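You operate a simulated robot arm through the tools that you are given. There is no shell and no other tool. Be economical: measure what you need, move in short steps, check, and stop when the job is done.

You run a simulated robot arm. Do the job below in one go: nothing can be reset, and whatever is moved stays where it is left.

TASK
Gauge the teal and black short tubes and stand the white peg at the one with less pressure.
Fine: Black gauge; peg on that tube's ledge; put the gauge back and shut both caps.

The check looks at the end state, three seconds after you hand in, the way a careful person would. Anything else that was tipped, shoved, dropped, spilled or broken makes it a failure. Lids that push on must go on centred and level and be pressed home; caps that screw on are set level and turned clockwise until they are tight.

THE ROBOT
A 7-joint arm with a fingered hand on a trunk, on a base that drives. Base frame: it is fixed to the floor where the robot stands at the start and does not move with it; the origin is under the middle of the robot, x ahead of it, y to its left, z up. Units: m, degrees, N and s.
Its first joint turns from -166.0 to 166.0 degrees. Places, roughly: black short tube [0.7, -0.8, 0.9]; cap of the black tube [0.7, -0.8, 1.1]; cap of the teal tube [0.7, -0.6, 1.1]; grey gauge [5.75, -1.25, 0.75]; grey short tube [0.7, -0.4, 0.9]; teal short tube [0.7, -0.6, 0.9]; valve of the black tube [0.6, -0.8, 1]; valve of the teal tube [0.6, -0.6, 1]. Payload 4 kg.
The TCP is the grasp point between the finger pads, 0.03 m short of the fingertips. In the tool frame z runs along the fingers and y along their closing line. Largest opening 0.104 m; the body of the gripper starts 0.035 m behind the TCP. The gripper is a hand of 4 fingers: y runs from the thumb to the fingers, the wrist lies at [-0.015, -0.113, -0.19] in the tool frame, and closing takes about 1.5 s.
Orientation is told as [roll, pitch, yaw] about the base's x, y, z axes, in that order, counted from this pose: with the fingers straight down and the wrist toward the robot, the tool's x, y and z point along [0, 1, 0], [1, 0, 0] and [0, 0, -1] of the base frame.

THE INTERFACE
- The arm moves only by the tool servo_tool. Its arguments are lists of equal length, an entry for each row: "travel": the shift along the tool's x, y, z in units of 400 mm (1.0 is 400 mm), a list of three; "turn": the turn, a rotation vector about the tool's x, y, z in units of 60 degrees (1.0 is 60 degrees), a list of three; "claw": the opening in per cent of the stroke, from 0 (shut) to 100 (fully open). In form: {"travel": [[x, y, z], ...], "turn": [[ax, ay, az], ...], "claw": [claw, ...]}. A call has 1 to 20 rows; each row is the pose to reach, as a shift and turn from the pose commanded when the call began, along the tool's axes at that moment. A call with a number of a shift or a turn outside -1 to 1 is refused whole. A row lasts 0.2 s, in which the tool goes at most 0.05 m and 8.6 degrees; a call with a longer step from one row to the next is refused whole, and so is a gripper value outside its range. A pose out of reach is approached as far as the arm can. The call stops where the force on the tool passes 90 N (or 10 N more than at its start, if that is more) or the arm is blocked; 0.2 s more then pass. Each finger travels about 0.153 m/s and halts on what it meets, pressing with about 21 N; the grip force reading is that of the motor and also rises with nothing between the fingers. The clock runs only during rows and for 0.2 s after the last one: add rows that repeat a pose to give the fingers time. It gives the time, the measured TCP pose, the force on the tool (base axes), the opening and the grip force at its end, in the units of the frame above (readings bear some noise), with the torque about the TCP (base axes, N m) and any sound that the robot's microphone picked up, and new pictures: "show" is both (left out), scene, wrist or none.
- Cameras (640 x 400 px; columns grow to the right, rows downward): "scene" is now at [0.2824, 0.1183, 1.2495]; the picture's right is [-0.89, -0.46, 0.00], its down [-0.17, 0.32, -0.93] and it looks along [0.43, -0.83, -0.36] (base axes); focal length 214 px, centre (320, 200). "wrist" rides on the gripper at [0.061, -0.092, -0.13] in the tool frame; the picture's right is [-0.81, 0.28, -0.52], its down [-0.53, -0.71, 0.46] and it looks along [-0.24, 0.64, 0.72] (tool axes); focal length 275 px, centre (320, 200).
- roll_base(legs): drives the robot by 1 to 6 legs, each [ahead, left, turn to the left] in m, m and degrees, along the robot's own axes; the way and the turn of a leg run together, so that a leg with both is an arc; at most 1.5 m and 180 degrees a leg. The arm and the cameras ride along, it lands a little off, and it stops where it bumps. It gives what a move gives, and a new picture of the scene camera.
- preshape(shape): the hand has 4 fingers and takes this shape, open, in about a second: jaw (thumb against the fingers, like two jaws); tri (thumb and two fingers); tip (a fingertip pinch); poke (one finger out to press); point (the index stretched); flat (the hand flat); cup (the hand cupped); fist (a fist). The gripper value then closes the fingers along that shape, each until it touches; the sizes above hold for jaw. It gives what a move gives, with no picture.
- head_to(pan, tilt): turns the head with the scene camera to pan (to the left, within 143 degrees either way) and tilt (down, from -29 to 69), counted from straight ahead of the robot. It gives what a move gives, and a new picture of the scene camera.
- measure_at(camera, pixels): there is no depth. For up to 12 entries [column, row, z] of the newest picture of that camera ("zoom" is the newest enlarged one), the place [x, y] in the base frame at which the ray of that pixel passes the height z, good to about 0.003 m. The clock stands still meanwhile.
- inspect(camera, box): a new picture of the part [left, top, right, bottom] of that camera's present view, enlarged. The clock stands still meanwhile.
- job_done(): hands the job in; it is judged then, once.

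Work in short steps. Measure before you move; look again where a grasp or a placing could have gone wrong, and mend it. You have 80 turns and 260 pictures in all, those below and enlarged ones among them. Open the gripper and draw the arm clear of the work before you hand the job in, unless the task says otherwise; then end with one line.

The tools are called after "Emit:" by a JSON object that holds its "method" and its "body". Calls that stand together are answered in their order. servo_tool: Moves the arm, as the interface text tells. Its arguments: {"type":"object","properties":{"travel":{"type":"array","items":{"type":"array","items":{"type":"number"}}},"turn":{"type":"array","items":{"type":"array","items":{"type":"number"}}},"claw":{"type":"array","items":{"type":"number"}},"show":{"type":"string","enum":["both","scene","wrist","none"]}},"required":["travel","turn","claw"]} The other tools are called the same way: preshape (shape) gives the hand a shape; roll_base (legs) drives the base; head_to (pan, tilt) turns the head that bears the scene camera; measure_at (camera, pixels) gives the place at which the rays of pixels pass given heights; inspect (camera, box) takes an enlarged picture of a part of a camera's view; job_done () hands the job in.

At the start:

```text
time: 0.0
tcp_pos: [0.3339, -0.4145, 1.345]
orientation: [-0.1, 0.0, -0.1]
force: [1.3, 0.3, -0.6]
wrist_torque: [-0.01, 0.03, 0.0]
gripper_width: 0.1037
finger_force: 0.1
shape: jaw
robot x, y, heading: [-0.0008, 0.0013, 0.2]
head pan, tilt: [-62.4, 21.1]
```

scene: 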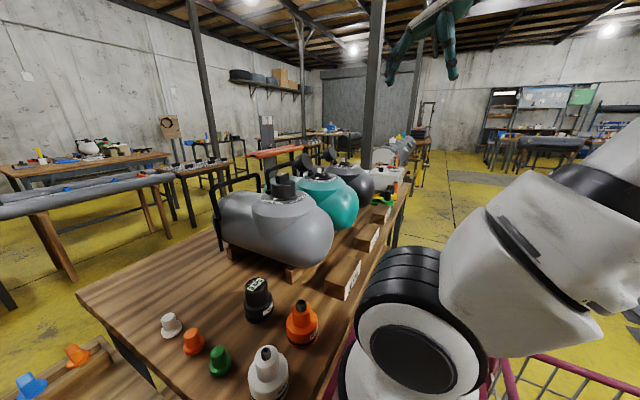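
wrist: 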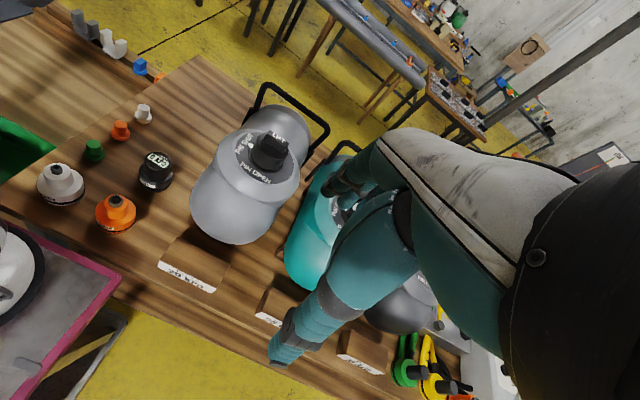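

The pictures show three tubes with caps, and a black item (scene 258,298) that may be the black gauge, with pegs beside it. I enlarge those parts first.

Emit:
{"method": "inspect", "body": {"camera": "scene", "box": [200, 140, 420, 300]}}

Emit:
{"method": "inspect", "body": {"camera": "scene", "box": [140, 260, 360, 400]}}

Emit:
{"method": "inspect", "body": {"camera": "wrist", "box": [10, 70, 330, 310]}}

```text
2.50 times, centred on (310, 220) of scene
```

zoom: 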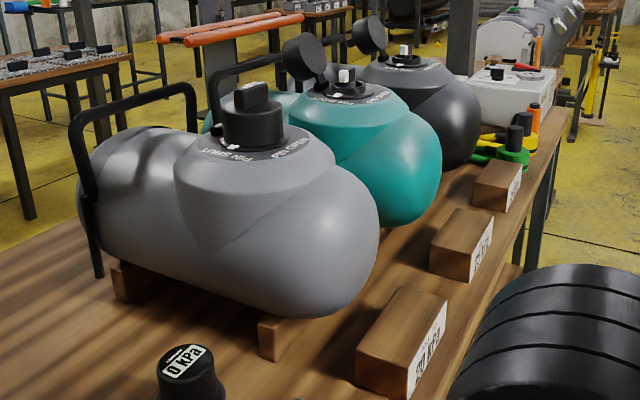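

```text
2.86 times, centred on (250, 330) of scene
```

zoom: 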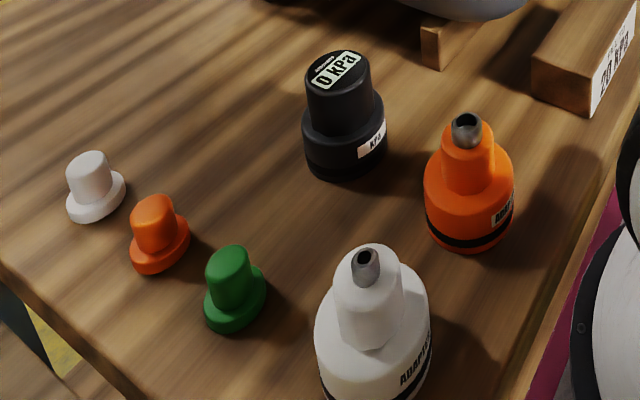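

```text
1.67 times, centred on (170, 190) of wrist
```

zoom: 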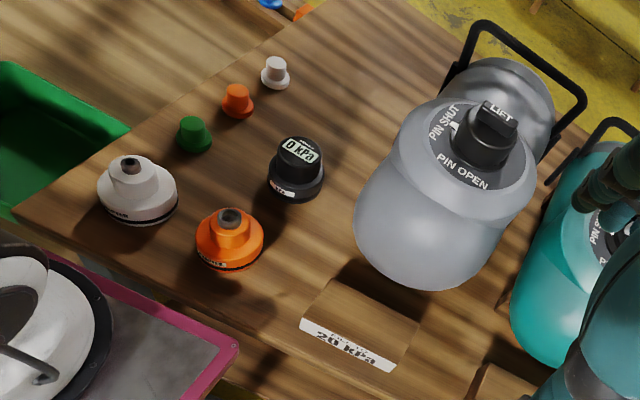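

The black gauge reads 0 kPa and sits by orange and white adapters; the wood blocks in front of the tubes look like the ledges. I measure the items, assuming a table height near 0.8, and turn the head for a better view.

Emit:
{"method": "measure_at", "body": {"camera": "wrist", "pixels": [[40, 215, 0.8], [225, 308, 0.8], [156, 180, 0.8], [143, 120, 0.8], [115, 225, 0.8], [60, 195, 0.8], [186, 285, 0.8], [110, 255, 0.8]]}}

Emit:
{"method": "measure_at", "body": {"camera": "scene", "pixels": [[258, 318, 0.8], [171, 335, 0.8], [302, 340, 0.8], [268, 395, 0.8], [350, 295, 0.8], [80, 290, 0.8]]}}

Emit:
{"method": "head_to", "body": {"pan": -75, "tilt": 35}}

```text
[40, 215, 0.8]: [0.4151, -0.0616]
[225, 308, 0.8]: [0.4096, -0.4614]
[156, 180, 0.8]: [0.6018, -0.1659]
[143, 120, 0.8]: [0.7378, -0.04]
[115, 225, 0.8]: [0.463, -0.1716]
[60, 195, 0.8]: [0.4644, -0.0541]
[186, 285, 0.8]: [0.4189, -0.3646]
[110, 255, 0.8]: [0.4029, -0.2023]
```

```text
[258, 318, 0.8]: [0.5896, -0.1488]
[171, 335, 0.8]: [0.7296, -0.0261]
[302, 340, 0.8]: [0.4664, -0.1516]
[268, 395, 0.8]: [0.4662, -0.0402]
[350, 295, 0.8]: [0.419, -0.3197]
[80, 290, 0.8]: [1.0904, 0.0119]
```

```text
time: 0.8
tcp_pos: [0.3338, -0.4142, 1.3451]
orientation: [0.0, 0.0, 0.0]
force: [-0.6, -0.3, 0.3]
wrist_torque: [-0.01, -0.01, -0.01]
gripper_width: 0.1035
finger_force: 0.1
shape: jaw
robot x, y, heading: [0.0012, 0.0006, 0.1]
head pan, tilt: [-75.0, 35.0]
```

scene: 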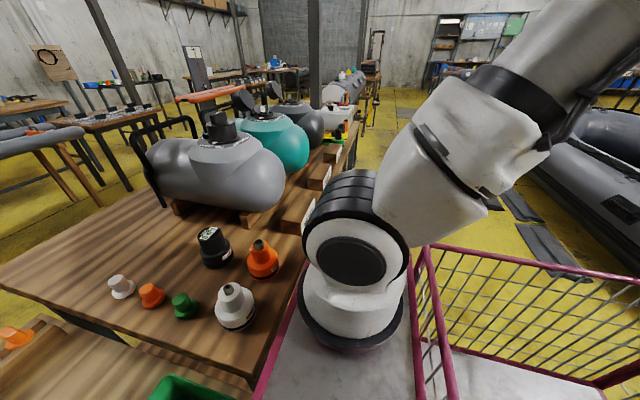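

The table's front edge is at about x=0.41, and the floor on the right looks clear. I drive right 0.45 m so that gauge and tubes are all in easy reach.

Emit:
{"method": "roll_base", "body": {"legs": [[0, -0.45, 0]]}}

Emit:
{"method": "head_to", "body": {"pan": -20, "tilt": 40}}

```text
time: 3.5
tcp_pos: [0.3299, -0.8696, 1.3444]
orientation: [0.0, 0.1, -0.3]
force: [0.3, 0.0, 0.0]
wrist_torque: [-0.01, 0.0, -0.03]
gripper_width: 0.1036
finger_force: 0.1
shape: jaw
robot x, y, heading: [-0.0051, -0.4529, -0.2]
head pan, tilt: [-75.0, 35.0]
```

scene: 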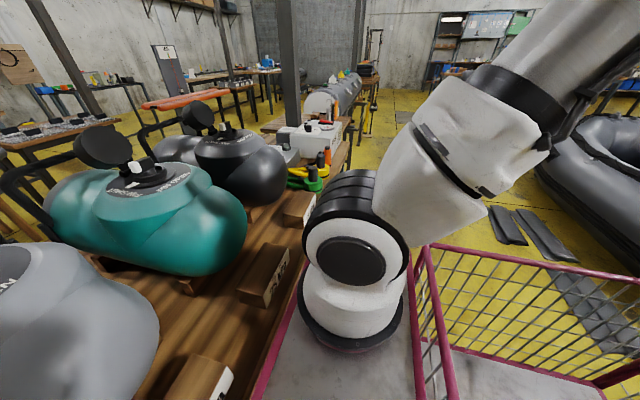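

```text
time: 4.7
tcp_pos: [0.3306, -0.8679, 1.3453]
orientation: [-0.1, 0.0, -0.3]
force: [-0.1, 0.6, -0.1]
wrist_torque: [0.0, -0.02, 0.0]
gripper_width: 0.1035
finger_force: 0.0
shape: jaw
robot x, y, heading: [-0.0031, -0.4523, -0.4]
head pan, tilt: [-20.0, 40.0]
```

scene: 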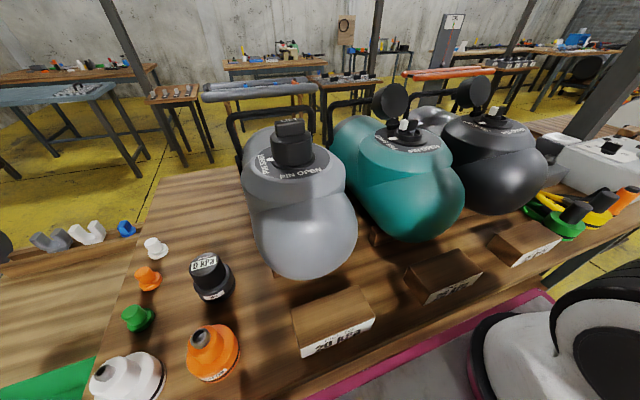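

Good view. I enlarge the valves and caps, ledge labels, gauge and adapters.

Emit:
{"method": "inspect", "body": {"camera": "scene", "box": [340, 70, 540, 190]}}

Emit:
{"method": "inspect", "body": {"camera": "scene", "box": [80, 230, 260, 400]}}

Emit:
{"method": "inspect", "body": {"camera": "scene", "box": [280, 210, 580, 370]}}

Emit:
{"method": "inspect", "body": {"camera": "scene", "box": [230, 100, 350, 190]}}

```text
3.20 times, centred on (440, 130) of scene
```

zoom: 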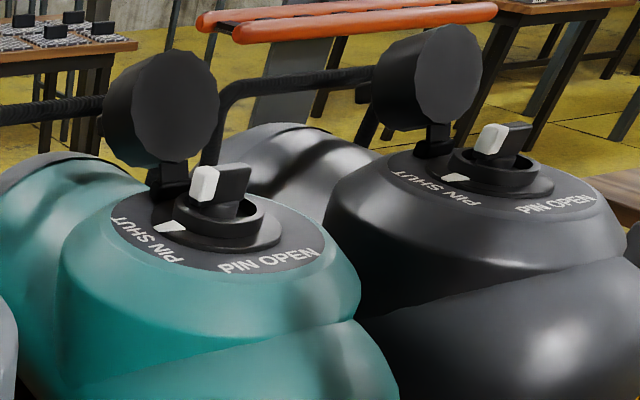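

```text
2.35 times, centred on (170, 315) of scene
```

zoom: 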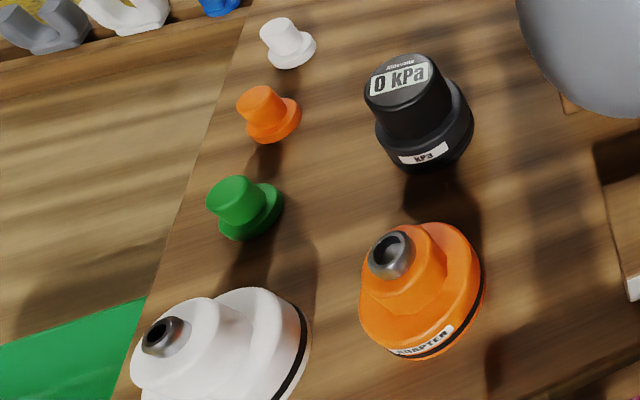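

```text
2.13 times, centred on (430, 290) of scene
```

zoom: 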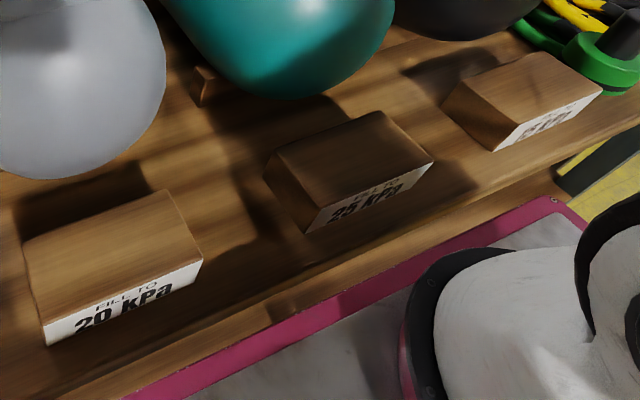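

```text
4.44 times, centred on (290, 145) of scene
```

zoom: 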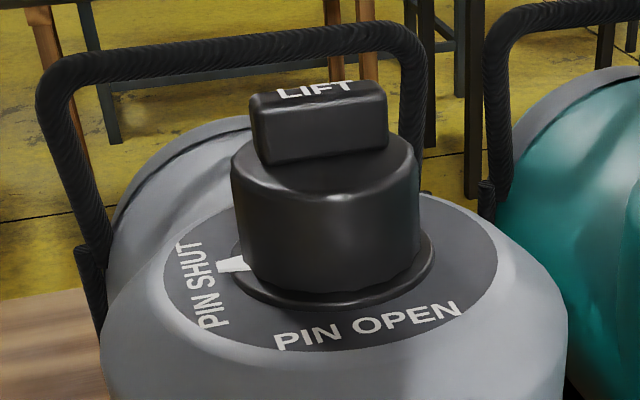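

The valves are open-capped with the pins pointing to SHUT; the ledges carry "FILL TO" labels. I measure the gauge (base ~(213,292), top ~(208,265)), peg (157,250), and valves at several heights.

Emit:
{"method": "measure_at", "body": {"camera": "scene", "pixels": [[213, 292, 0.78], [213, 292, 0.8], [206, 262, 0.85], [206, 262, 0.9], [158, 254, 0.8], [410, 138, 1.0], [410, 138, 1.05], [494, 122, 1.0], [494, 122, 1.05], [440, 278, 0.8], [440, 262, 0.85], [525, 238, 0.85]]}}

Emit:
{"method": "measure_at", "body": {"camera": "scene", "pixels": [[293, 143, 1.0], [293, 143, 1.05], [390, 102, 1.1], [474, 92, 1.1], [204, 234, 0.8], [302, 356, 0.8], [376, 319, 0.8]]}}

```text
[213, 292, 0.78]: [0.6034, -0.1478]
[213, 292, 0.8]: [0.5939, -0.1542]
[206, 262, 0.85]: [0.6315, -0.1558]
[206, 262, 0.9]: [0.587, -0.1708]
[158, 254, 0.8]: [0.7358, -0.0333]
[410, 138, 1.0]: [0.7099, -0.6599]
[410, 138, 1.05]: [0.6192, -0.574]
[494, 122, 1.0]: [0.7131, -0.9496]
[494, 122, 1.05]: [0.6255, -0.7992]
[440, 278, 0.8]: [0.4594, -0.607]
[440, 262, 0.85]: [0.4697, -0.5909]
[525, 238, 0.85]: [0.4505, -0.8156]
```

```text
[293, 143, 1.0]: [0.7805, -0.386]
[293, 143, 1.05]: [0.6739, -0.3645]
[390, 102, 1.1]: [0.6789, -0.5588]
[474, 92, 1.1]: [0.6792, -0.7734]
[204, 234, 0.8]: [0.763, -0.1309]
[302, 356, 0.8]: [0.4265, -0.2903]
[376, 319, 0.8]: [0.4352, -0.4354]
```

Peg ≈(0.735,-0.033), gauge ≈(0.595,-0.155). I move the arm at height toward above the gauge.

Emit:
{"method": "servo_tool", "body": {"travel": [[0.11, 0, 0], [0.22, 0, 0], [0.33, 0, 0], [0.44, 0, 0], [0.55, 0, 0], [0.66, 0, 0], [0.77, 0, 0], [0.88, 0.0, 0], [0.98, 0.0, 0]], "turn": [[0, 0, 0], [0, 0, 0], [0, 0, 0], [0, 0, 0], [0, 0, 0], [0, 0, 0], [0, 0, 0], [0, 0, 0], [0, 0, 0]], "claw": [100, 100, 100, 100, 100, 100, 100, 100, 100], "show": "none"}}

Emit:
{"method": "servo_tool", "body": {"travel": [[0.1, 0.05, 0], [0.2, 0.1, 0], [0.3, 0.15, 0], [0.4, 0.2, 0], [0.5, 0.25, 0], [0.6, 0.3, 0], [0.68, 0.35, 0], [0.75, 0.4, 0], [0.79, 0.42, 0.1], [0.79, 0.44, 0.2], [0.79, 0.44, 0.3], [0.79, 0.44, 0.4], [0.79, 0.44, 0.5], [0.79, 0.44, 0.55]], "turn": [[0, 0, 0], [0, 0, 0], [0, 0, 0], [0, 0, 0], [0, 0, 0], [0, 0, 0], [0, 0, 0], [0, 0, 0], [0, 0, 0], [0, 0, 0], [0, 0, 0], [0, 0, 0], [0, 0, 0], [0, 0, 0]], "claw": [100, 100, 100, 100, 100, 100, 100, 100, 100, 100, 100, 100, 100, 100]}}

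```text
time: 6.7
tcp_pos: [0.333, -0.4758, 1.3443]
orientation: [0.1, 0.0, -0.3]
force: [-0.1, 0.1, 0.2]
wrist_torque: [0.01, -0.03, 0.02]
gripper_width: 0.1037
finger_force: 0.0
shape: jaw
robot x, y, heading: [-0.0051, -0.4555, -0.3]
head pan, tilt: [-20.0, 40.0]
```

```text
time: 9.7
tcp_pos: [0.5108, -0.1622, 1.1248]
orientation: [-0.1, 0.0, -0.3]
force: [0.7, 0.0, 0.3]
wrist_torque: [0.0, 0.02, -0.01]
gripper_width: 0.104
finger_force: 0.1
shape: jaw
robot x, y, heading: [-0.0021, -0.4546, -0.3]
head pan, tilt: [-20.0, 40.0]
```

scene: 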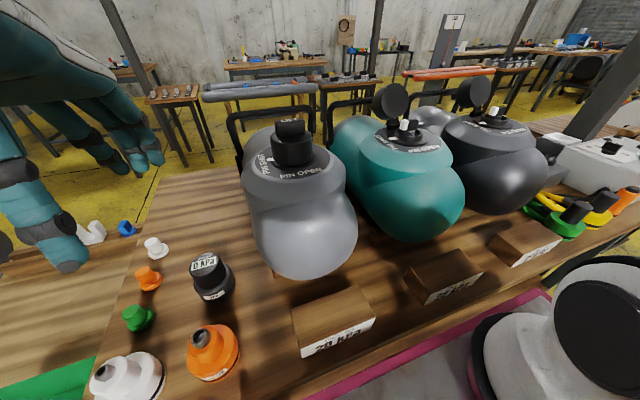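
wrist: 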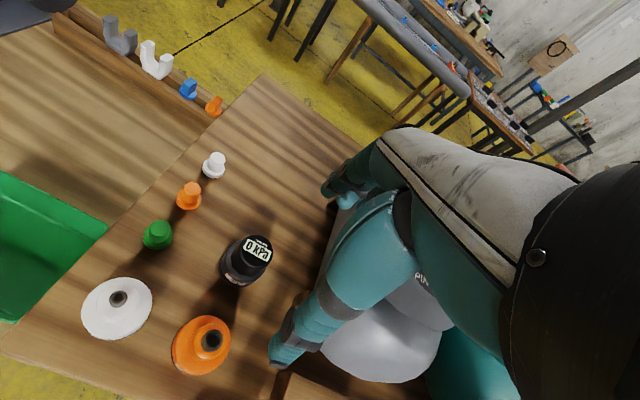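

I measure gauge base and top, peg, etc. from this wrist view to triangulate heights.

Emit:
{"method": "inspect", "body": {"camera": "wrist", "box": [120, 130, 320, 310]}}

Emit:
{"method": "measure_at", "body": {"camera": "wrist", "pixels": [[257, 250, 0.85], [257, 250, 0.9], [215, 172, 0.8], [216, 158, 0.83], [236, 274, 0.8]]}}

Emit:
{"method": "measure_at", "body": {"camera": "scene", "pixels": [[205, 263, 0.85], [205, 263, 0.9], [158, 256, 0.8], [154, 240, 0.83], [214, 294, 0.8]]}}

```text
2.22 times, centred on (220, 220) of wrist
```

zoom: 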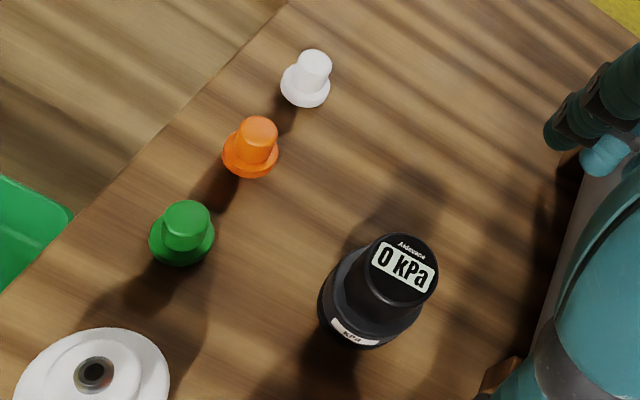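

```text
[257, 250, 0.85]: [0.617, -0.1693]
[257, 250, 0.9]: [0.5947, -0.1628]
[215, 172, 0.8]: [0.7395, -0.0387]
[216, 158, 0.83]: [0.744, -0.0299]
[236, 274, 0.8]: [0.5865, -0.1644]
```

```text
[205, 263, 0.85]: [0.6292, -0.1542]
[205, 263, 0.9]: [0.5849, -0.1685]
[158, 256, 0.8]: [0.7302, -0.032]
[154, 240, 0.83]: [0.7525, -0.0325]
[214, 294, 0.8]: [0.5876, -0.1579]
```

Gauge axis ≈(0.605,-0.164), top z≈0.878. The open caps stand behind the valves, so I'll grip with the fingers closing along base y: turn yaw +90 in two steps, then move over the gauge.

Emit:
{"method": "servo_tool", "body": {"travel": [[0, 0, 0], [0, 0, 0], [0, 0, 0], [0, 0, 0], [0, 0, 0], [0, 0, 0], [0, 0, 0], [0, 0, 0]], "turn": [[0, 0, -0.13], [0, 0, -0.26], [0, 0, -0.39], [0, 0, -0.52], [0, 0, -0.65], [0, 0, -0.78], [0, 0, -0.91], [0, 0, -1.0]], "claw": [100, 100, 100, 100, 100, 100, 100, 100], "show": "none"}}

Emit:
{"method": "servo_tool", "body": {"travel": [[0, 0, 0], [0, 0, 0], [0, 0, 0], [0, 0, 0]], "turn": [[0, 0, -0.13], [0, 0, -0.26], [0, 0, -0.39], [0, 0, -0.505]], "claw": [100, 100, 100, 100]}}

```text
time: 11.5
tcp_pos: [0.5098, -0.1611, 1.123]
orientation: [0.0, -0.1, 59.8]
force: [0.0, 0.4, -0.4]
wrist_torque: [-0.01, 0.03, -0.01]
gripper_width: 0.1035
finger_force: 0.1
shape: jaw
robot x, y, heading: [0.0009, -0.4522, -0.3]
head pan, tilt: [-20.0, 40.0]
```

```text
time: 12.5
tcp_pos: [0.5097, -0.1616, 1.1244]
orientation: [0.0, 0.0, 90.2]
force: [0.1, -0.2, 0.3]
wrist_torque: [0.04, -0.02, -0.02]
gripper_width: 0.1041
finger_force: 0.0
shape: jaw
robot x, y, heading: [-0.0012, -0.4557, -0.6]
head pan, tilt: [-20.0, 40.0]
```

scene: 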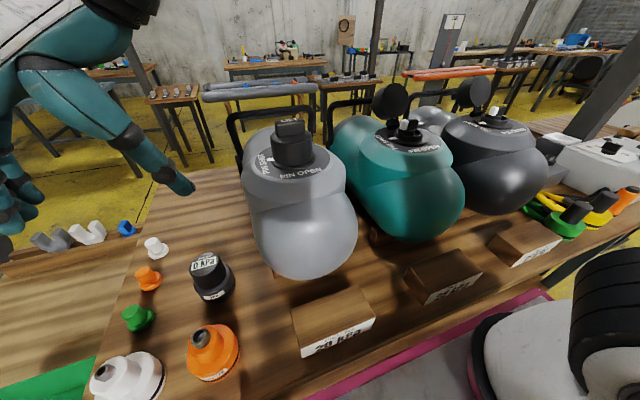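
wrist: 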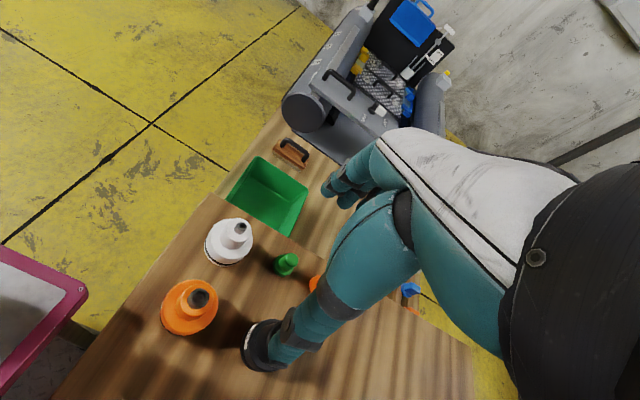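

To keep the wrist away from the grey tube I pick at yaw 45 instead: rotate back 45 degrees while moving above the gauge at z≈1.0.

Emit:
{"method": "servo_tool", "body": {"travel": [[-0.04, 0, 0.05], [-0.08, 0, 0.1], [-0.12, 0, 0.15], [-0.16, 0, 0.2], [-0.2, 0, 0.25], [-0.238, -0.006, 0.31], [-0.238, -0.006, 0.31]], "turn": [[0, 0, 0.125], [0, 0, 0.25], [0, 0, 0.375], [0, 0, 0.5], [0, 0, 0.625], [0, 0, 0.75], [0, 0, 0.75]], "claw": [100, 100, 100, 100, 100, 100, 100]}}

```text
time: 14.1
tcp_pos: [0.6053, -0.1638, 1.001]
orientation: [0.0, 0.0, 44.9]
force: [-0.1, 0.6, 0.2]
wrist_torque: [0.02, 0.02, -0.05]
gripper_width: 0.1038
finger_force: 0.1
shape: jaw
robot x, y, heading: [-0.0029, -0.4535, -0.3]
head pan, tilt: [-20.0, 40.0]
```

scene: 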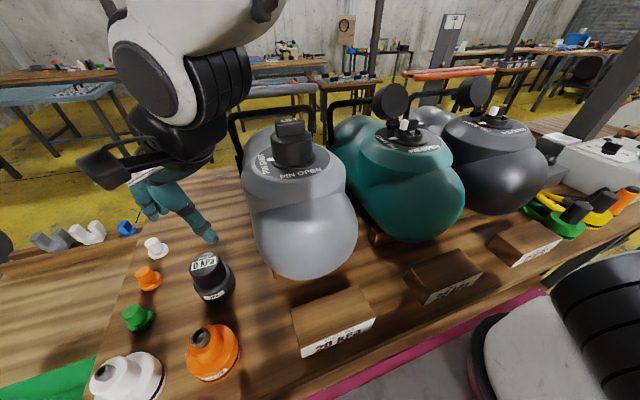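
wrist: 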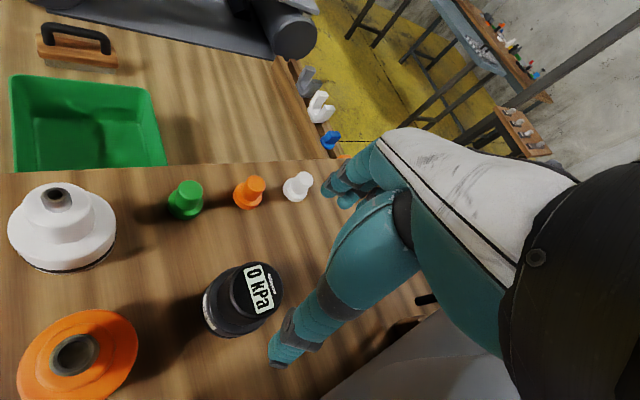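

The gauge top at (258,290) matches the predicted point under the TCP. Descend to z≈0.86.

Emit:
{"method": "servo_tool", "body": {"travel": [[0, 0, 0.08], [0, 0, 0.16], [0, 0, 0.24], [0, 0, 0.29], [0, 0, 0.33], [0, 0, 0.35], [0, 0, 0.35]], "turn": [[0, 0, 0], [0, 0, 0], [0, 0, 0], [0, 0, 0], [0, 0, 0], [0, 0, 0], [0, 0, 0]], "claw": [100, 100, 100, 100, 100, 100, 100]}}

Emit:
{"method": "inspect", "body": {"camera": "scene", "box": [120, 180, 300, 320]}}

```text
time: 15.7
tcp_pos: [0.6047, -0.164, 0.8609]
orientation: [-0.1, -0.1, 45.0]
force: [-0.4, -0.6, 0.1]
wrist_torque: [0.0, 0.02, -0.03]
gripper_width: 0.1037
finger_force: 0.0
shape: jaw
robot x, y, heading: [-0.0064, -0.4549, -0.2]
head pan, tilt: [-20.0, 40.0]
```

scene: 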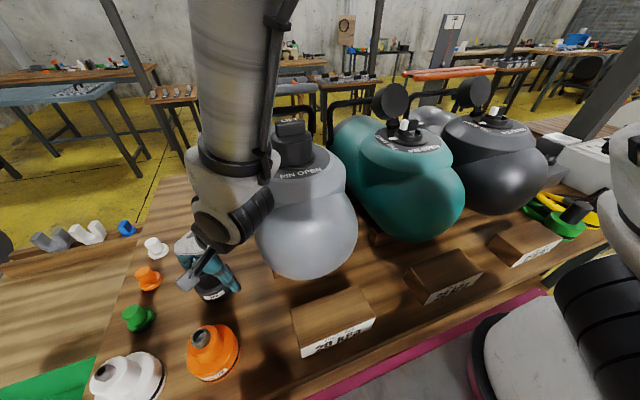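
wrist: 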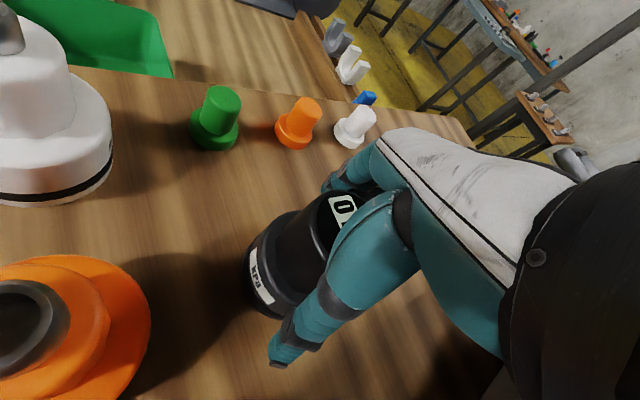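

```text
2.86 times, centred on (210, 250) of scene
```

zoom: 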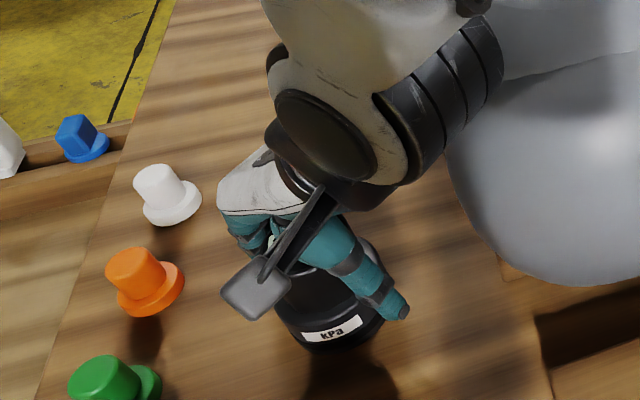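

The hand straddles the gauge's upper barrel, clear of the rest. Close the fingers.

Emit:
{"method": "servo_tool", "body": {"travel": [[0, 0, 0], [0, 0, 0], [0, 0, 0], [0, 0, 0], [0, 0, 0], [0, 0, 0], [0, 0, 0], [0, 0, 0]], "turn": [[0, 0, 0], [0, 0, 0], [0, 0, 0], [0, 0, 0], [0, 0, 0], [0, 0, 0], [0, 0, 0], [0, 0, 0]], "claw": [60, 40, 20, 0, 0, 0, 0, 0]}}

Emit:
{"method": "servo_tool", "body": {"travel": [[0, 0, -0.03], [0, 0, -0.06], [0, 0, -0.1]], "turn": [[0, 0, 0], [0, 0, 0], [0, 0, 0]], "claw": [0, 0, 0]}}

Emit:
{"method": "inspect", "body": {"camera": "scene", "box": [120, 180, 300, 320]}}

```text
time: 17.5
tcp_pos: [0.6036, -0.1634, 0.8589]
orientation: [0.0, 0.0, 45.1]
force: [0.8, 0.5, -0.4]
wrist_torque: [-0.04, 0.01, 0.03]
gripper_width: 0.0583
finger_force: 21.5
shape: jaw
robot x, y, heading: [0.0017, -0.4542, -0.3]
head pan, tilt: [-20.0, 40.0]
```

scene: 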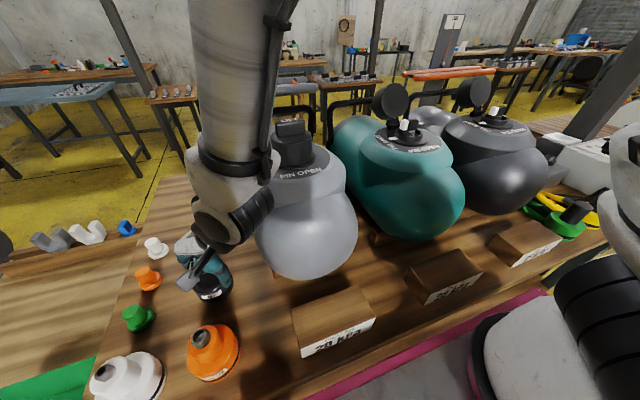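
wrist: 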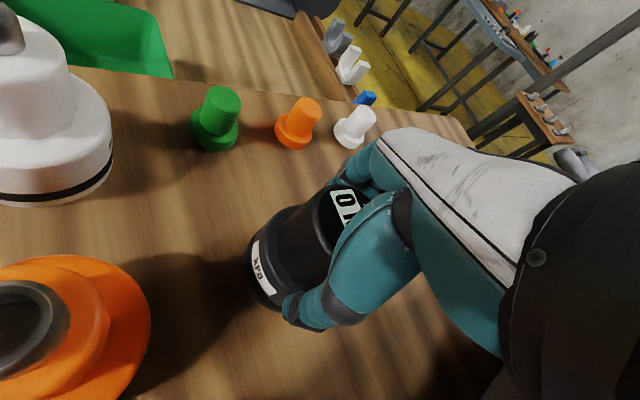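

```text
time: 18.3
tcp_pos: [0.6051, -0.1634, 0.9006]
orientation: [0.1, 0.0, 45.0]
force: [0.8, 0.0, -1.4]
wrist_torque: [0.0, 0.01, 0.01]
gripper_width: 0.0583
finger_force: 21.2
shape: jaw
robot x, y, heading: [-0.0026, -0.4515, -0.4]
head pan, tilt: [-20.0, 40.0]
```

scene: 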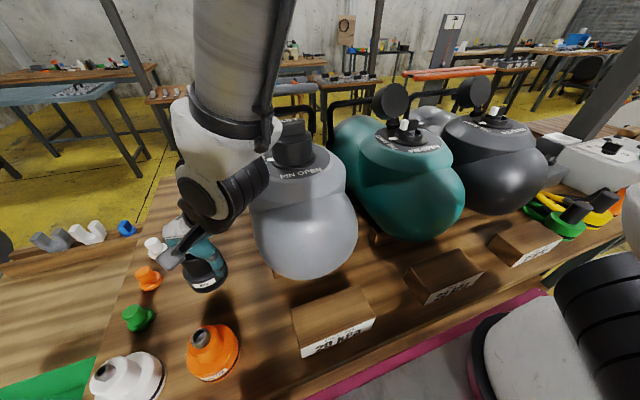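
wrist: 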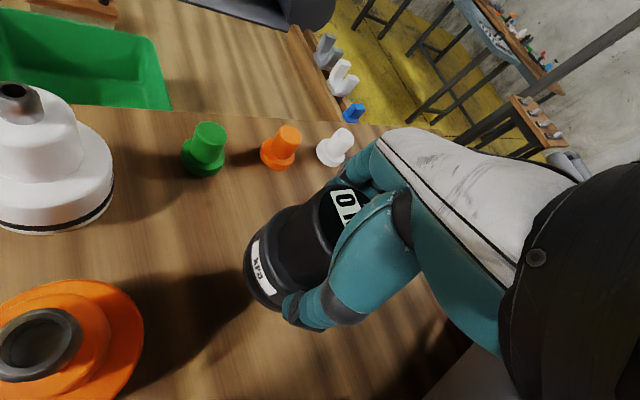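

```text
2.86 times, centred on (210, 250) of scene
```

zoom: 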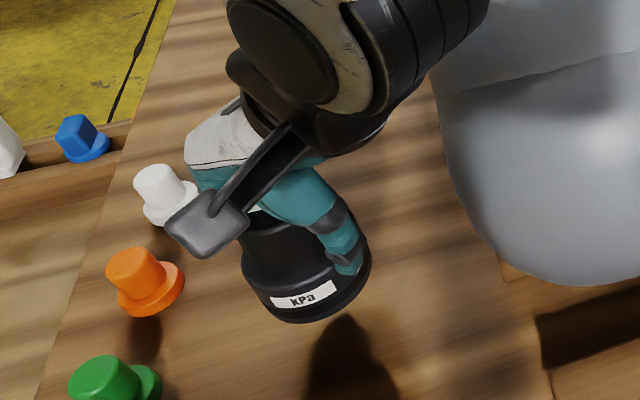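

The gauge is held level (wide 0.058). Raise it to z≈1.3, then carry it right toward the teal tube.

Emit:
{"method": "servo_tool", "body": {"travel": [[0, 0, -0.11], [0, 0, -0.22], [0, 0, -0.33], [0, 0, -0.44], [0, 0, -0.55], [0, 0, -0.66], [0, 0, -0.77], [0, 0, -0.88], [0, 0, -1.0]], "turn": [[0, 0, 0], [0, 0, 0], [0, 0, 0], [0, 0, 0], [0, 0, 0], [0, 0, 0], [0, 0, 0], [0, 0, 0], [0, 0, 0]], "claw": [0, 0, 0, 0, 0, 0, 0, 0, 0], "show": "none"}}

Emit:
{"method": "servo_tool", "body": {"travel": [[-0.08, -0.08, 0], [-0.16, -0.16, 0], [-0.24, -0.24, 0], [-0.32, -0.32, 0], [-0.4, -0.4, 0], [-0.48, -0.48, 0], [-0.56, -0.56, 0], [-0.64, -0.64, 0], [-0.72, -0.72, 0], [-0.74, -0.74, 0]], "turn": [[0, 0, 0], [0, 0, -0.1], [0, 0, -0.2], [0, 0, -0.3], [0, 0, -0.4], [0, 0, -0.5], [0, 0, -0.6], [0, 0, -0.7], [0, 0, -0.75], [0, 0, -0.75]], "claw": [0, 0, 0, 0, 0, 0, 0, 0, 0, 0]}}

```text
time: 20.3
tcp_pos: [0.6059, -0.1613, 1.3017]
orientation: [0.0, 0.1, 45.1]
force: [0.2, 0.4, -1.7]
wrist_torque: [-0.07, 0.01, 0.01]
gripper_width: 0.0581
finger_force: 21.0
shape: jaw
robot x, y, heading: [-0.0037, -0.4534, -0.3]
head pan, tilt: [-20.0, 40.0]
```

```text
time: 22.5
tcp_pos: [0.6046, -0.5819, 1.3011]
orientation: [0.0, 0.0, 90.1]
force: [0.1, -0.1, -1.4]
wrist_torque: [0.0, 0.02, 0.0]
gripper_width: 0.0583
finger_force: 20.7
shape: jaw
robot x, y, heading: [-0.0025, -0.4514, -0.4]
head pan, tilt: [-20.0, 40.0]
```

scene: 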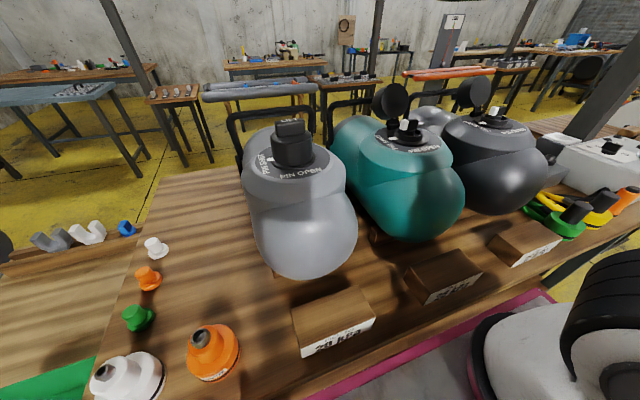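
wrist: 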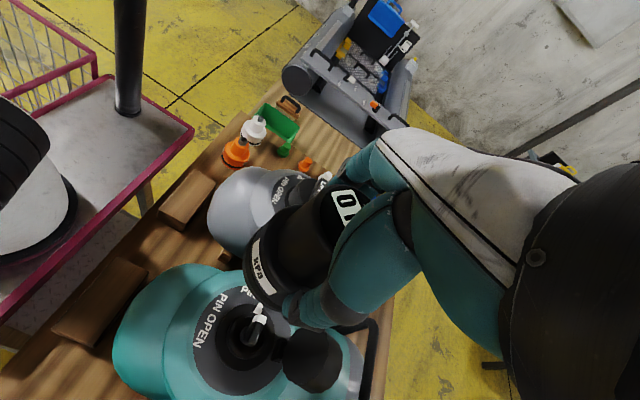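

The teal valve shows at wrist ≈(250,338) and scene ≈(410,138). I enlarge both to fix its position.

Emit:
{"method": "inspect", "body": {"camera": "wrist", "box": [180, 270, 360, 400]}}

Emit:
{"method": "measure_at", "body": {"camera": "wrist", "pixels": [[247, 340, 1.0], [247, 340, 1.03], [247, 340, 1.06], [310, 360, 1.05], [310, 360, 1.1]]}}

Emit:
{"method": "inspect", "body": {"camera": "scene", "box": [360, 80, 460, 170]}}

```text
3.08 times, centred on (270, 335) of wrist
```

zoom: 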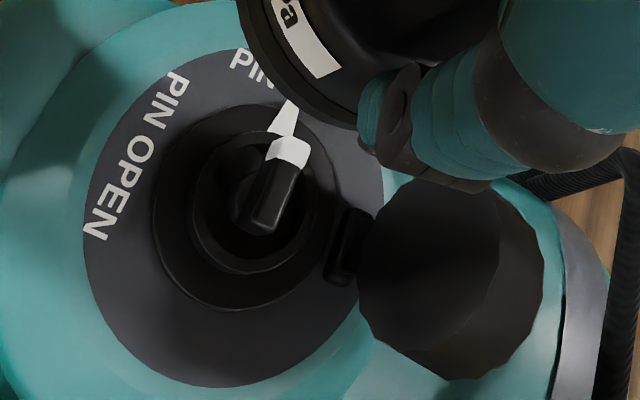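

```text
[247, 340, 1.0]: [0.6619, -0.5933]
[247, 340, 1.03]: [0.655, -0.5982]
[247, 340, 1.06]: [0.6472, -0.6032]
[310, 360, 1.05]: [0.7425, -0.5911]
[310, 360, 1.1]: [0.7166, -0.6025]
```

```text
4.44 times, centred on (410, 125) of scene
```

zoom: 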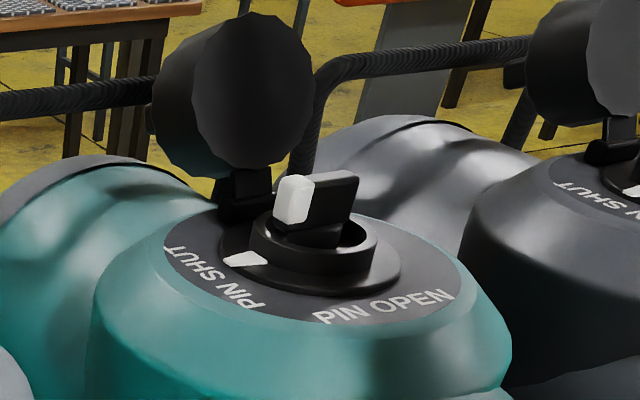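

I compute ring centres: wrist (245,336.6) for flange / (248,333.4) for ring top; scene (408.2,137.4)/(408.4,134). Measure at several heights.

Emit:
{"method": "measure_at", "body": {"camera": "wrist", "pixels": [[245, 336.6, 1.0], [245, 336.6, 1.05], [247.9, 333.4, 1.0], [247.9, 333.4, 1.05], [244, 334, 1.02]]}}

Emit:
{"method": "measure_at", "body": {"camera": "scene", "pixels": [[408.2, 137.4, 1.0], [408.2, 137.4, 1.05], [408.4, 134, 1.0], [408.4, 134, 1.05]]}}

```text
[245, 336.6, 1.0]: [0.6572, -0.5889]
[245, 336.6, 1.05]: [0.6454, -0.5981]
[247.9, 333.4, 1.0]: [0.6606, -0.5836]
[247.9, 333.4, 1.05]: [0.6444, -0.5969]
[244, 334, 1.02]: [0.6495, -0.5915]
```

```text
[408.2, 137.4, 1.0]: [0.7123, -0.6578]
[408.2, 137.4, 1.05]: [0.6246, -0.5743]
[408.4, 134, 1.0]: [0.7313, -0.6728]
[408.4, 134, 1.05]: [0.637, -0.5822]
```

Valve axis ≈(0.648,-0.596), ring top z≈1.045. Move above it with the TCP at z≈1.2 and look.

Emit:
{"method": "servo_tool", "body": {"travel": [[-0.05, -0.02, 0], [-0.1085, -0.035, 0.03], [-0.1085, -0.035, 0.1], [-0.1085, -0.035, 0.17], [-0.1085, -0.035, 0.2], [-0.1085, -0.035, 0.2]], "turn": [[0, 0, 0], [0, 0, 0], [0, 0, 0], [0, 0, 0], [0, 0, 0], [0, 0, 0]], "claw": [0, 0, 0, 0, 0, 0]}}

Emit:
{"method": "inspect", "body": {"camera": "scene", "box": [340, 50, 500, 170]}}

Emit:
{"method": "inspect", "body": {"camera": "wrist", "box": [180, 200, 400, 370]}}

```text
time: 23.9
tcp_pos: [0.6486, -0.5972, 1.2217]
orientation: [0.1, 0.0, 90.0]
force: [0.0, 0.1, -2.3]
wrist_torque: [0.0, -0.02, -0.01]
gripper_width: 0.058
finger_force: 21.0
shape: jaw
robot x, y, heading: [-0.0024, -0.454, -0.2]
head pan, tilt: [-20.0, 40.0]
```

scene: 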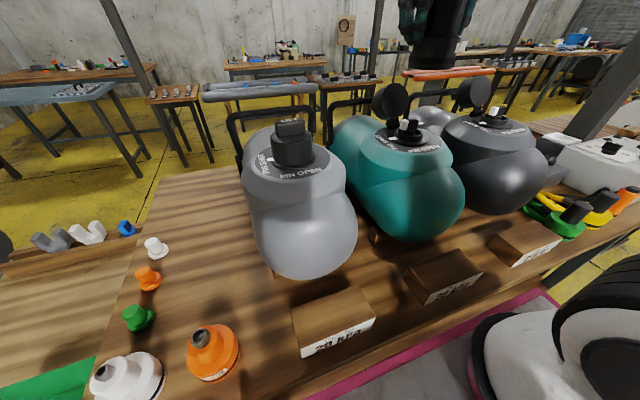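
wrist: 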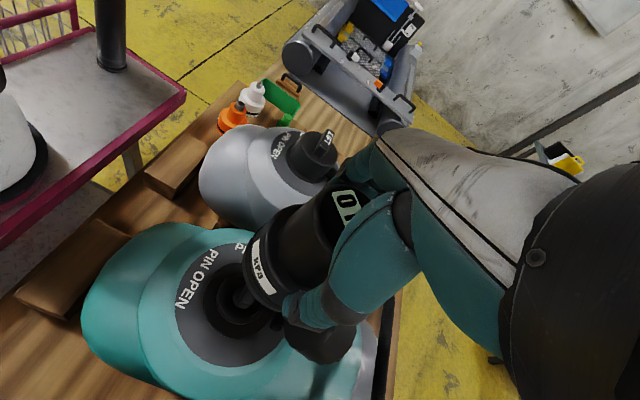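

```text
3.33 times, centred on (420, 110) of scene
```

zoom: 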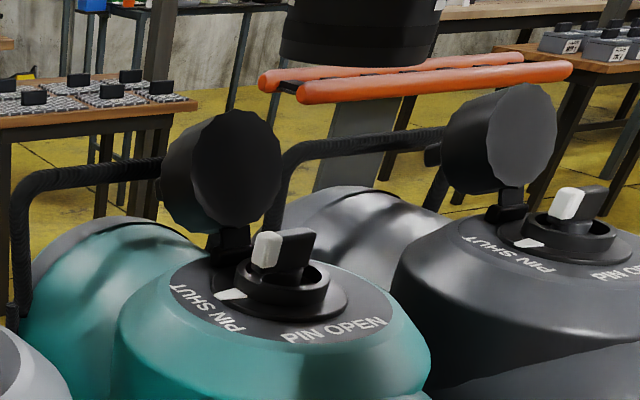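

```text
2.35 times, centred on (290, 285) of wrist
```

zoom: 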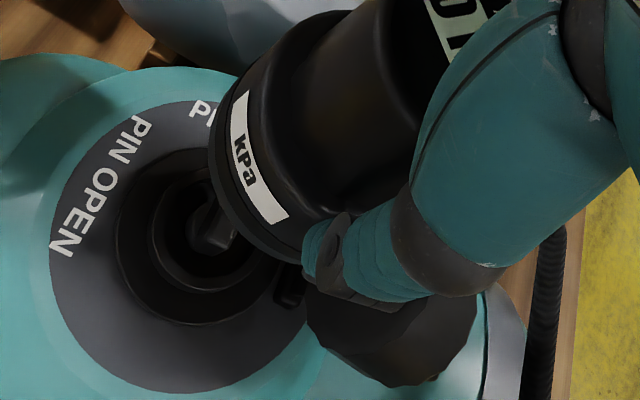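

The gauge hangs above the valve ring. Descend to TCP z≈1.13, look again.

Emit:
{"method": "servo_tool", "body": {"travel": [[0, 0, 0.08], [0, 0, 0.15], [0, 0, 0.2], [0, 0, 0.225], [0, 0, 0.225]], "turn": [[0, 0, 0], [0, 0, 0], [0, 0, 0], [0, 0, 0], [0, 0, 0]], "claw": [0, 0, 0, 0, 0]}}

Emit:
{"method": "inspect", "body": {"camera": "scene", "box": [340, 50, 500, 170]}}

Emit:
{"method": "inspect", "body": {"camera": "wrist", "box": [180, 200, 400, 370]}}

```text
time: 25.1
tcp_pos: [0.65, -0.596, 1.1304]
orientation: [0.0, 0.0, 90.0]
force: [0.4, 0.2, -1.6]
wrist_torque: [-0.02, -0.01, 0.01]
gripper_width: 0.058
finger_force: 21.0
shape: jaw
robot x, y, heading: [0.0014, -0.4511, -0.4]
head pan, tilt: [-20.0, 40.0]
```

scene: 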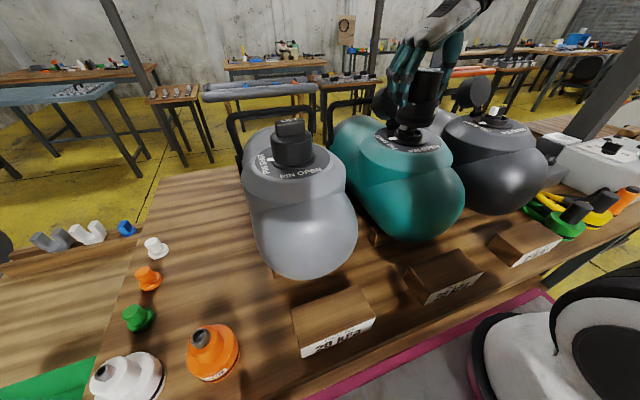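
wrist: 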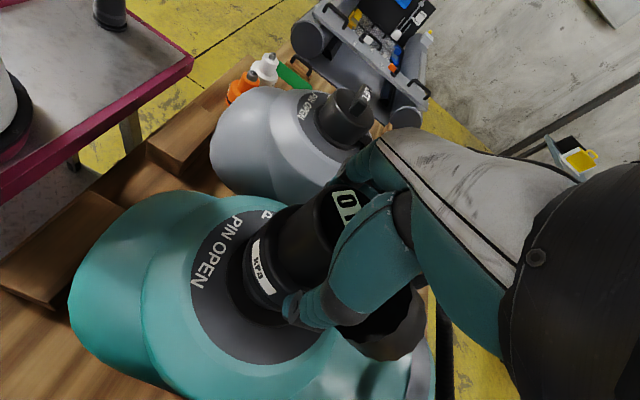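

```text
3.33 times, centred on (420, 110) of scene
```

zoom: 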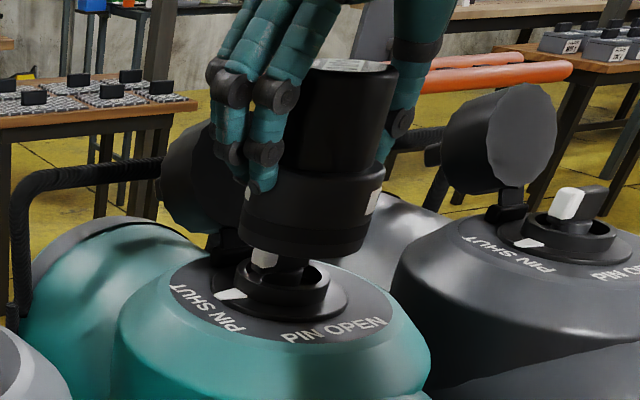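

```text
2.35 times, centred on (290, 285) of wrist
```

zoom: 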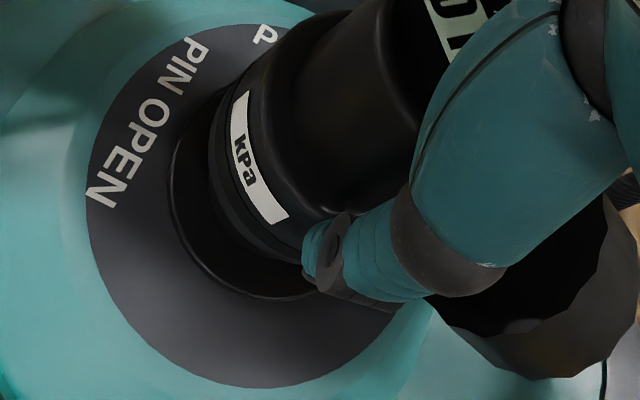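

The gauge is centred over the ring within a few mm. Lower slowly 25 mm and read the force.

Emit:
{"method": "servo_tool", "body": {"travel": [[0, 0, 0.0125], [0, 0, 0.025], [0, 0, 0.0375], [0, 0, 0.05], [0, 0, 0.06], [0, 0, 0.06]], "turn": [[0, 0, 0], [0, 0, 0], [0, 0, 0], [0, 0, 0], [0, 0, 0], [0, 0, 0]], "claw": [0, 0, 0, 0, 0, 0]}}

Emit:
{"method": "inspect", "body": {"camera": "scene", "box": [340, 50, 500, 170]}}

Emit:
{"method": "inspect", "body": {"camera": "wrist", "box": [180, 150, 400, 320]}}

```text
time: 26.5
tcp_pos: [0.6503, -0.5967, 1.1074]
orientation: [-0.1, 0.0, 90.0]
force: [1.0, -0.3, -1.0]
wrist_torque: [0.01, -0.07, 0.0]
gripper_width: 0.058
finger_force: 21.5
shape: jaw
robot x, y, heading: [0.0005, -0.4537, -0.2]
head pan, tilt: [-20.0, 40.0]
```

scene: 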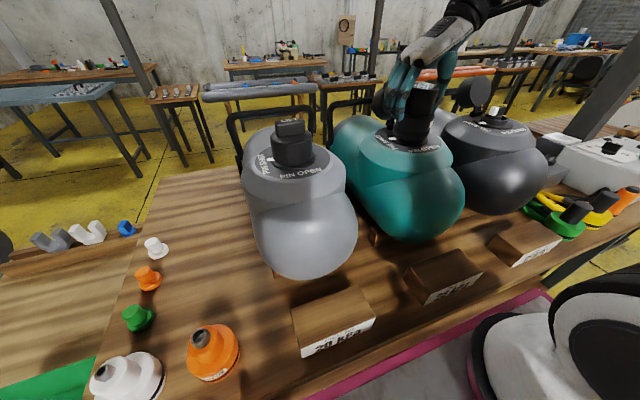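
wrist: 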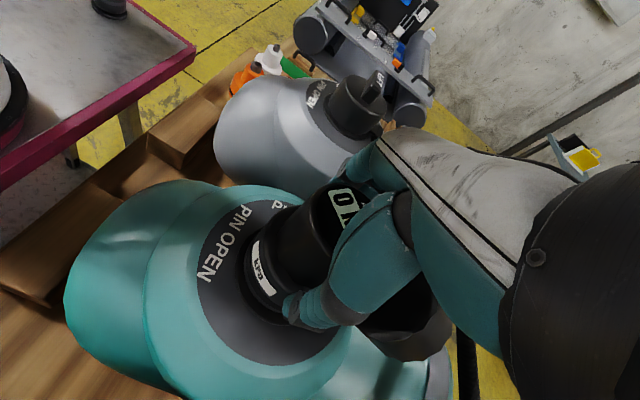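

```text
3.33 times, centred on (420, 110) of scene
```

zoom: 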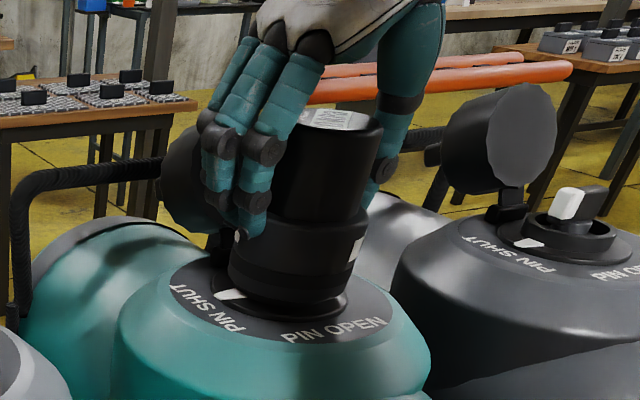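

```text
2.35 times, centred on (290, 235) of wrist
```

zoom: 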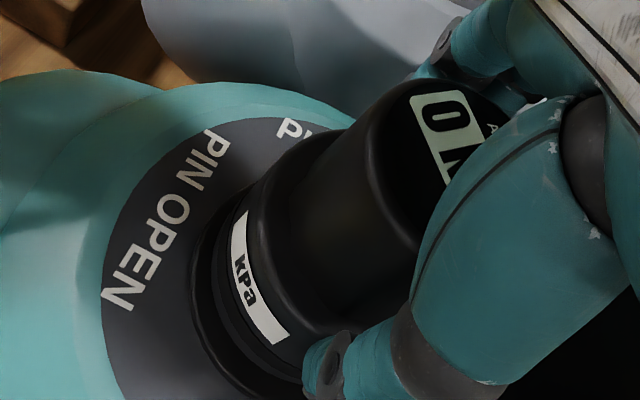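

The gauge is sliding over the ring with no resistance. Continue down until contact.

Emit:
{"method": "servo_tool", "body": {"travel": [[0, 0, 0.0075], [0, 0, 0.015], [0, 0, 0.0225], [0, 0, 0.03], [0, 0, 0.0375], [0, 0, 0.0425], [0, 0, 0.0425]], "turn": [[0, 0, 0], [0, 0, 0], [0, 0, 0], [0, 0, 0], [0, 0, 0], [0, 0, 0], [0, 0, 0]], "claw": [0, 0, 0, 0, 0, 0, 0], "show": "scene"}}

Emit:
{"method": "inspect", "body": {"camera": "scene", "box": [370, 60, 470, 150]}}

Emit:
{"method": "inspect", "body": {"camera": "wrist", "box": [180, 150, 400, 320]}}

```text
time: 28.1
tcp_pos: [0.6486, -0.5963, 1.0907]
orientation: [-0.1, 0.0, 90.0]
force: [6.1, 0.5, 28.0]
wrist_torque: [0.05, -0.21, -0.12]
gripper_width: 0.058
finger_force: 20.9
shape: jaw
robot x, y, heading: [-0.0037, -0.4535, -0.2]
head pan, tilt: [-20.0, 40.0]
```

scene: 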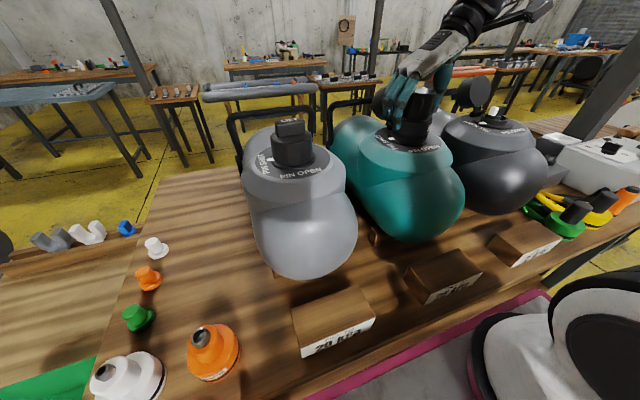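

```text
4.44 times, centred on (420, 105) of scene
```

zoom: 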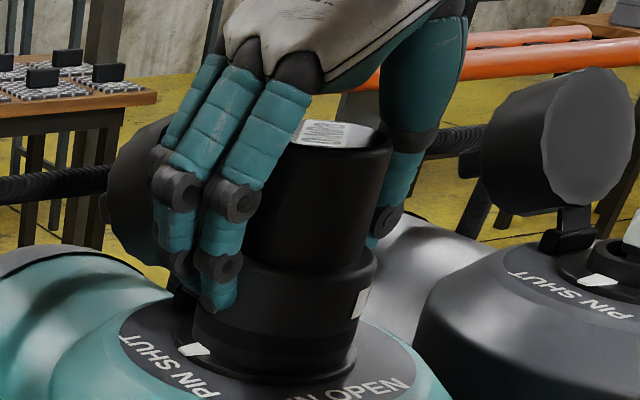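

```text
2.35 times, centred on (290, 235) of wrist
```

zoom: 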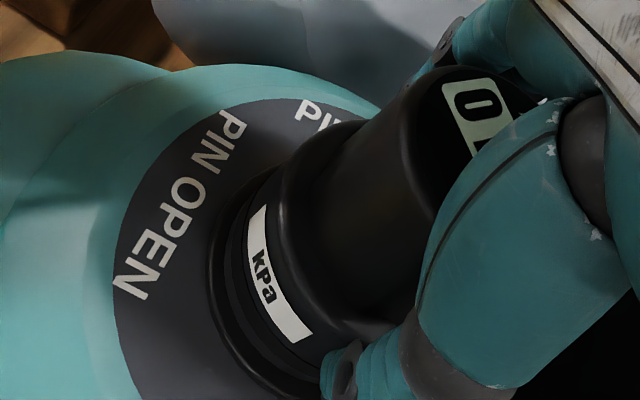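

Contact at 28 N but display still shows 0. Press a few mm more.

Emit:
{"method": "servo_tool", "body": {"travel": [[0, 0, 0.003], [0, 0, 0.006], [0, 0, 0.009], [0, 0, 0.009], [0, 0, 0.009]], "turn": [[0, 0, 0], [0, 0, 0], [0, 0, 0], [0, 0, 0], [0, 0, 0]], "claw": [0, 0, 0, 0, 0], "show": "none"}}

Emit:
{"method": "inspect", "body": {"camera": "wrist", "box": [180, 150, 400, 320]}}

```text
time: 29.3
tcp_pos: [0.6486, -0.5955, 1.0862]
orientation: [-0.1, 0.0, 90.0]
force: [7.8, 0.6, 28.6]
wrist_torque: [0.07, -0.22, -0.1]
gripper_width: 0.0579
finger_force: 21.2
shape: jaw
robot x, y, heading: [-0.0017, -0.45, -0.3]
head pan, tilt: [-20.0, 40.0]
```

```text
2.35 times, centred on (290, 235) of wrist
```

zoom: 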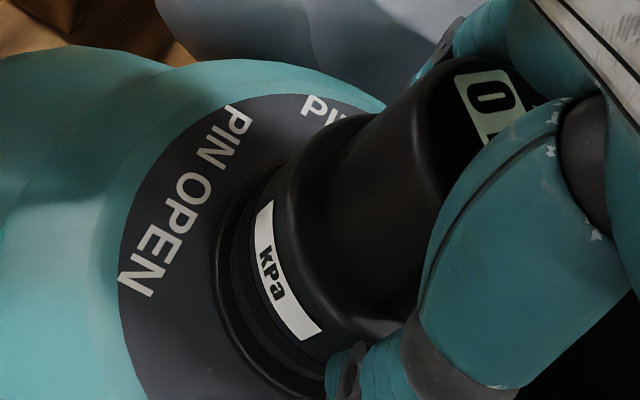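

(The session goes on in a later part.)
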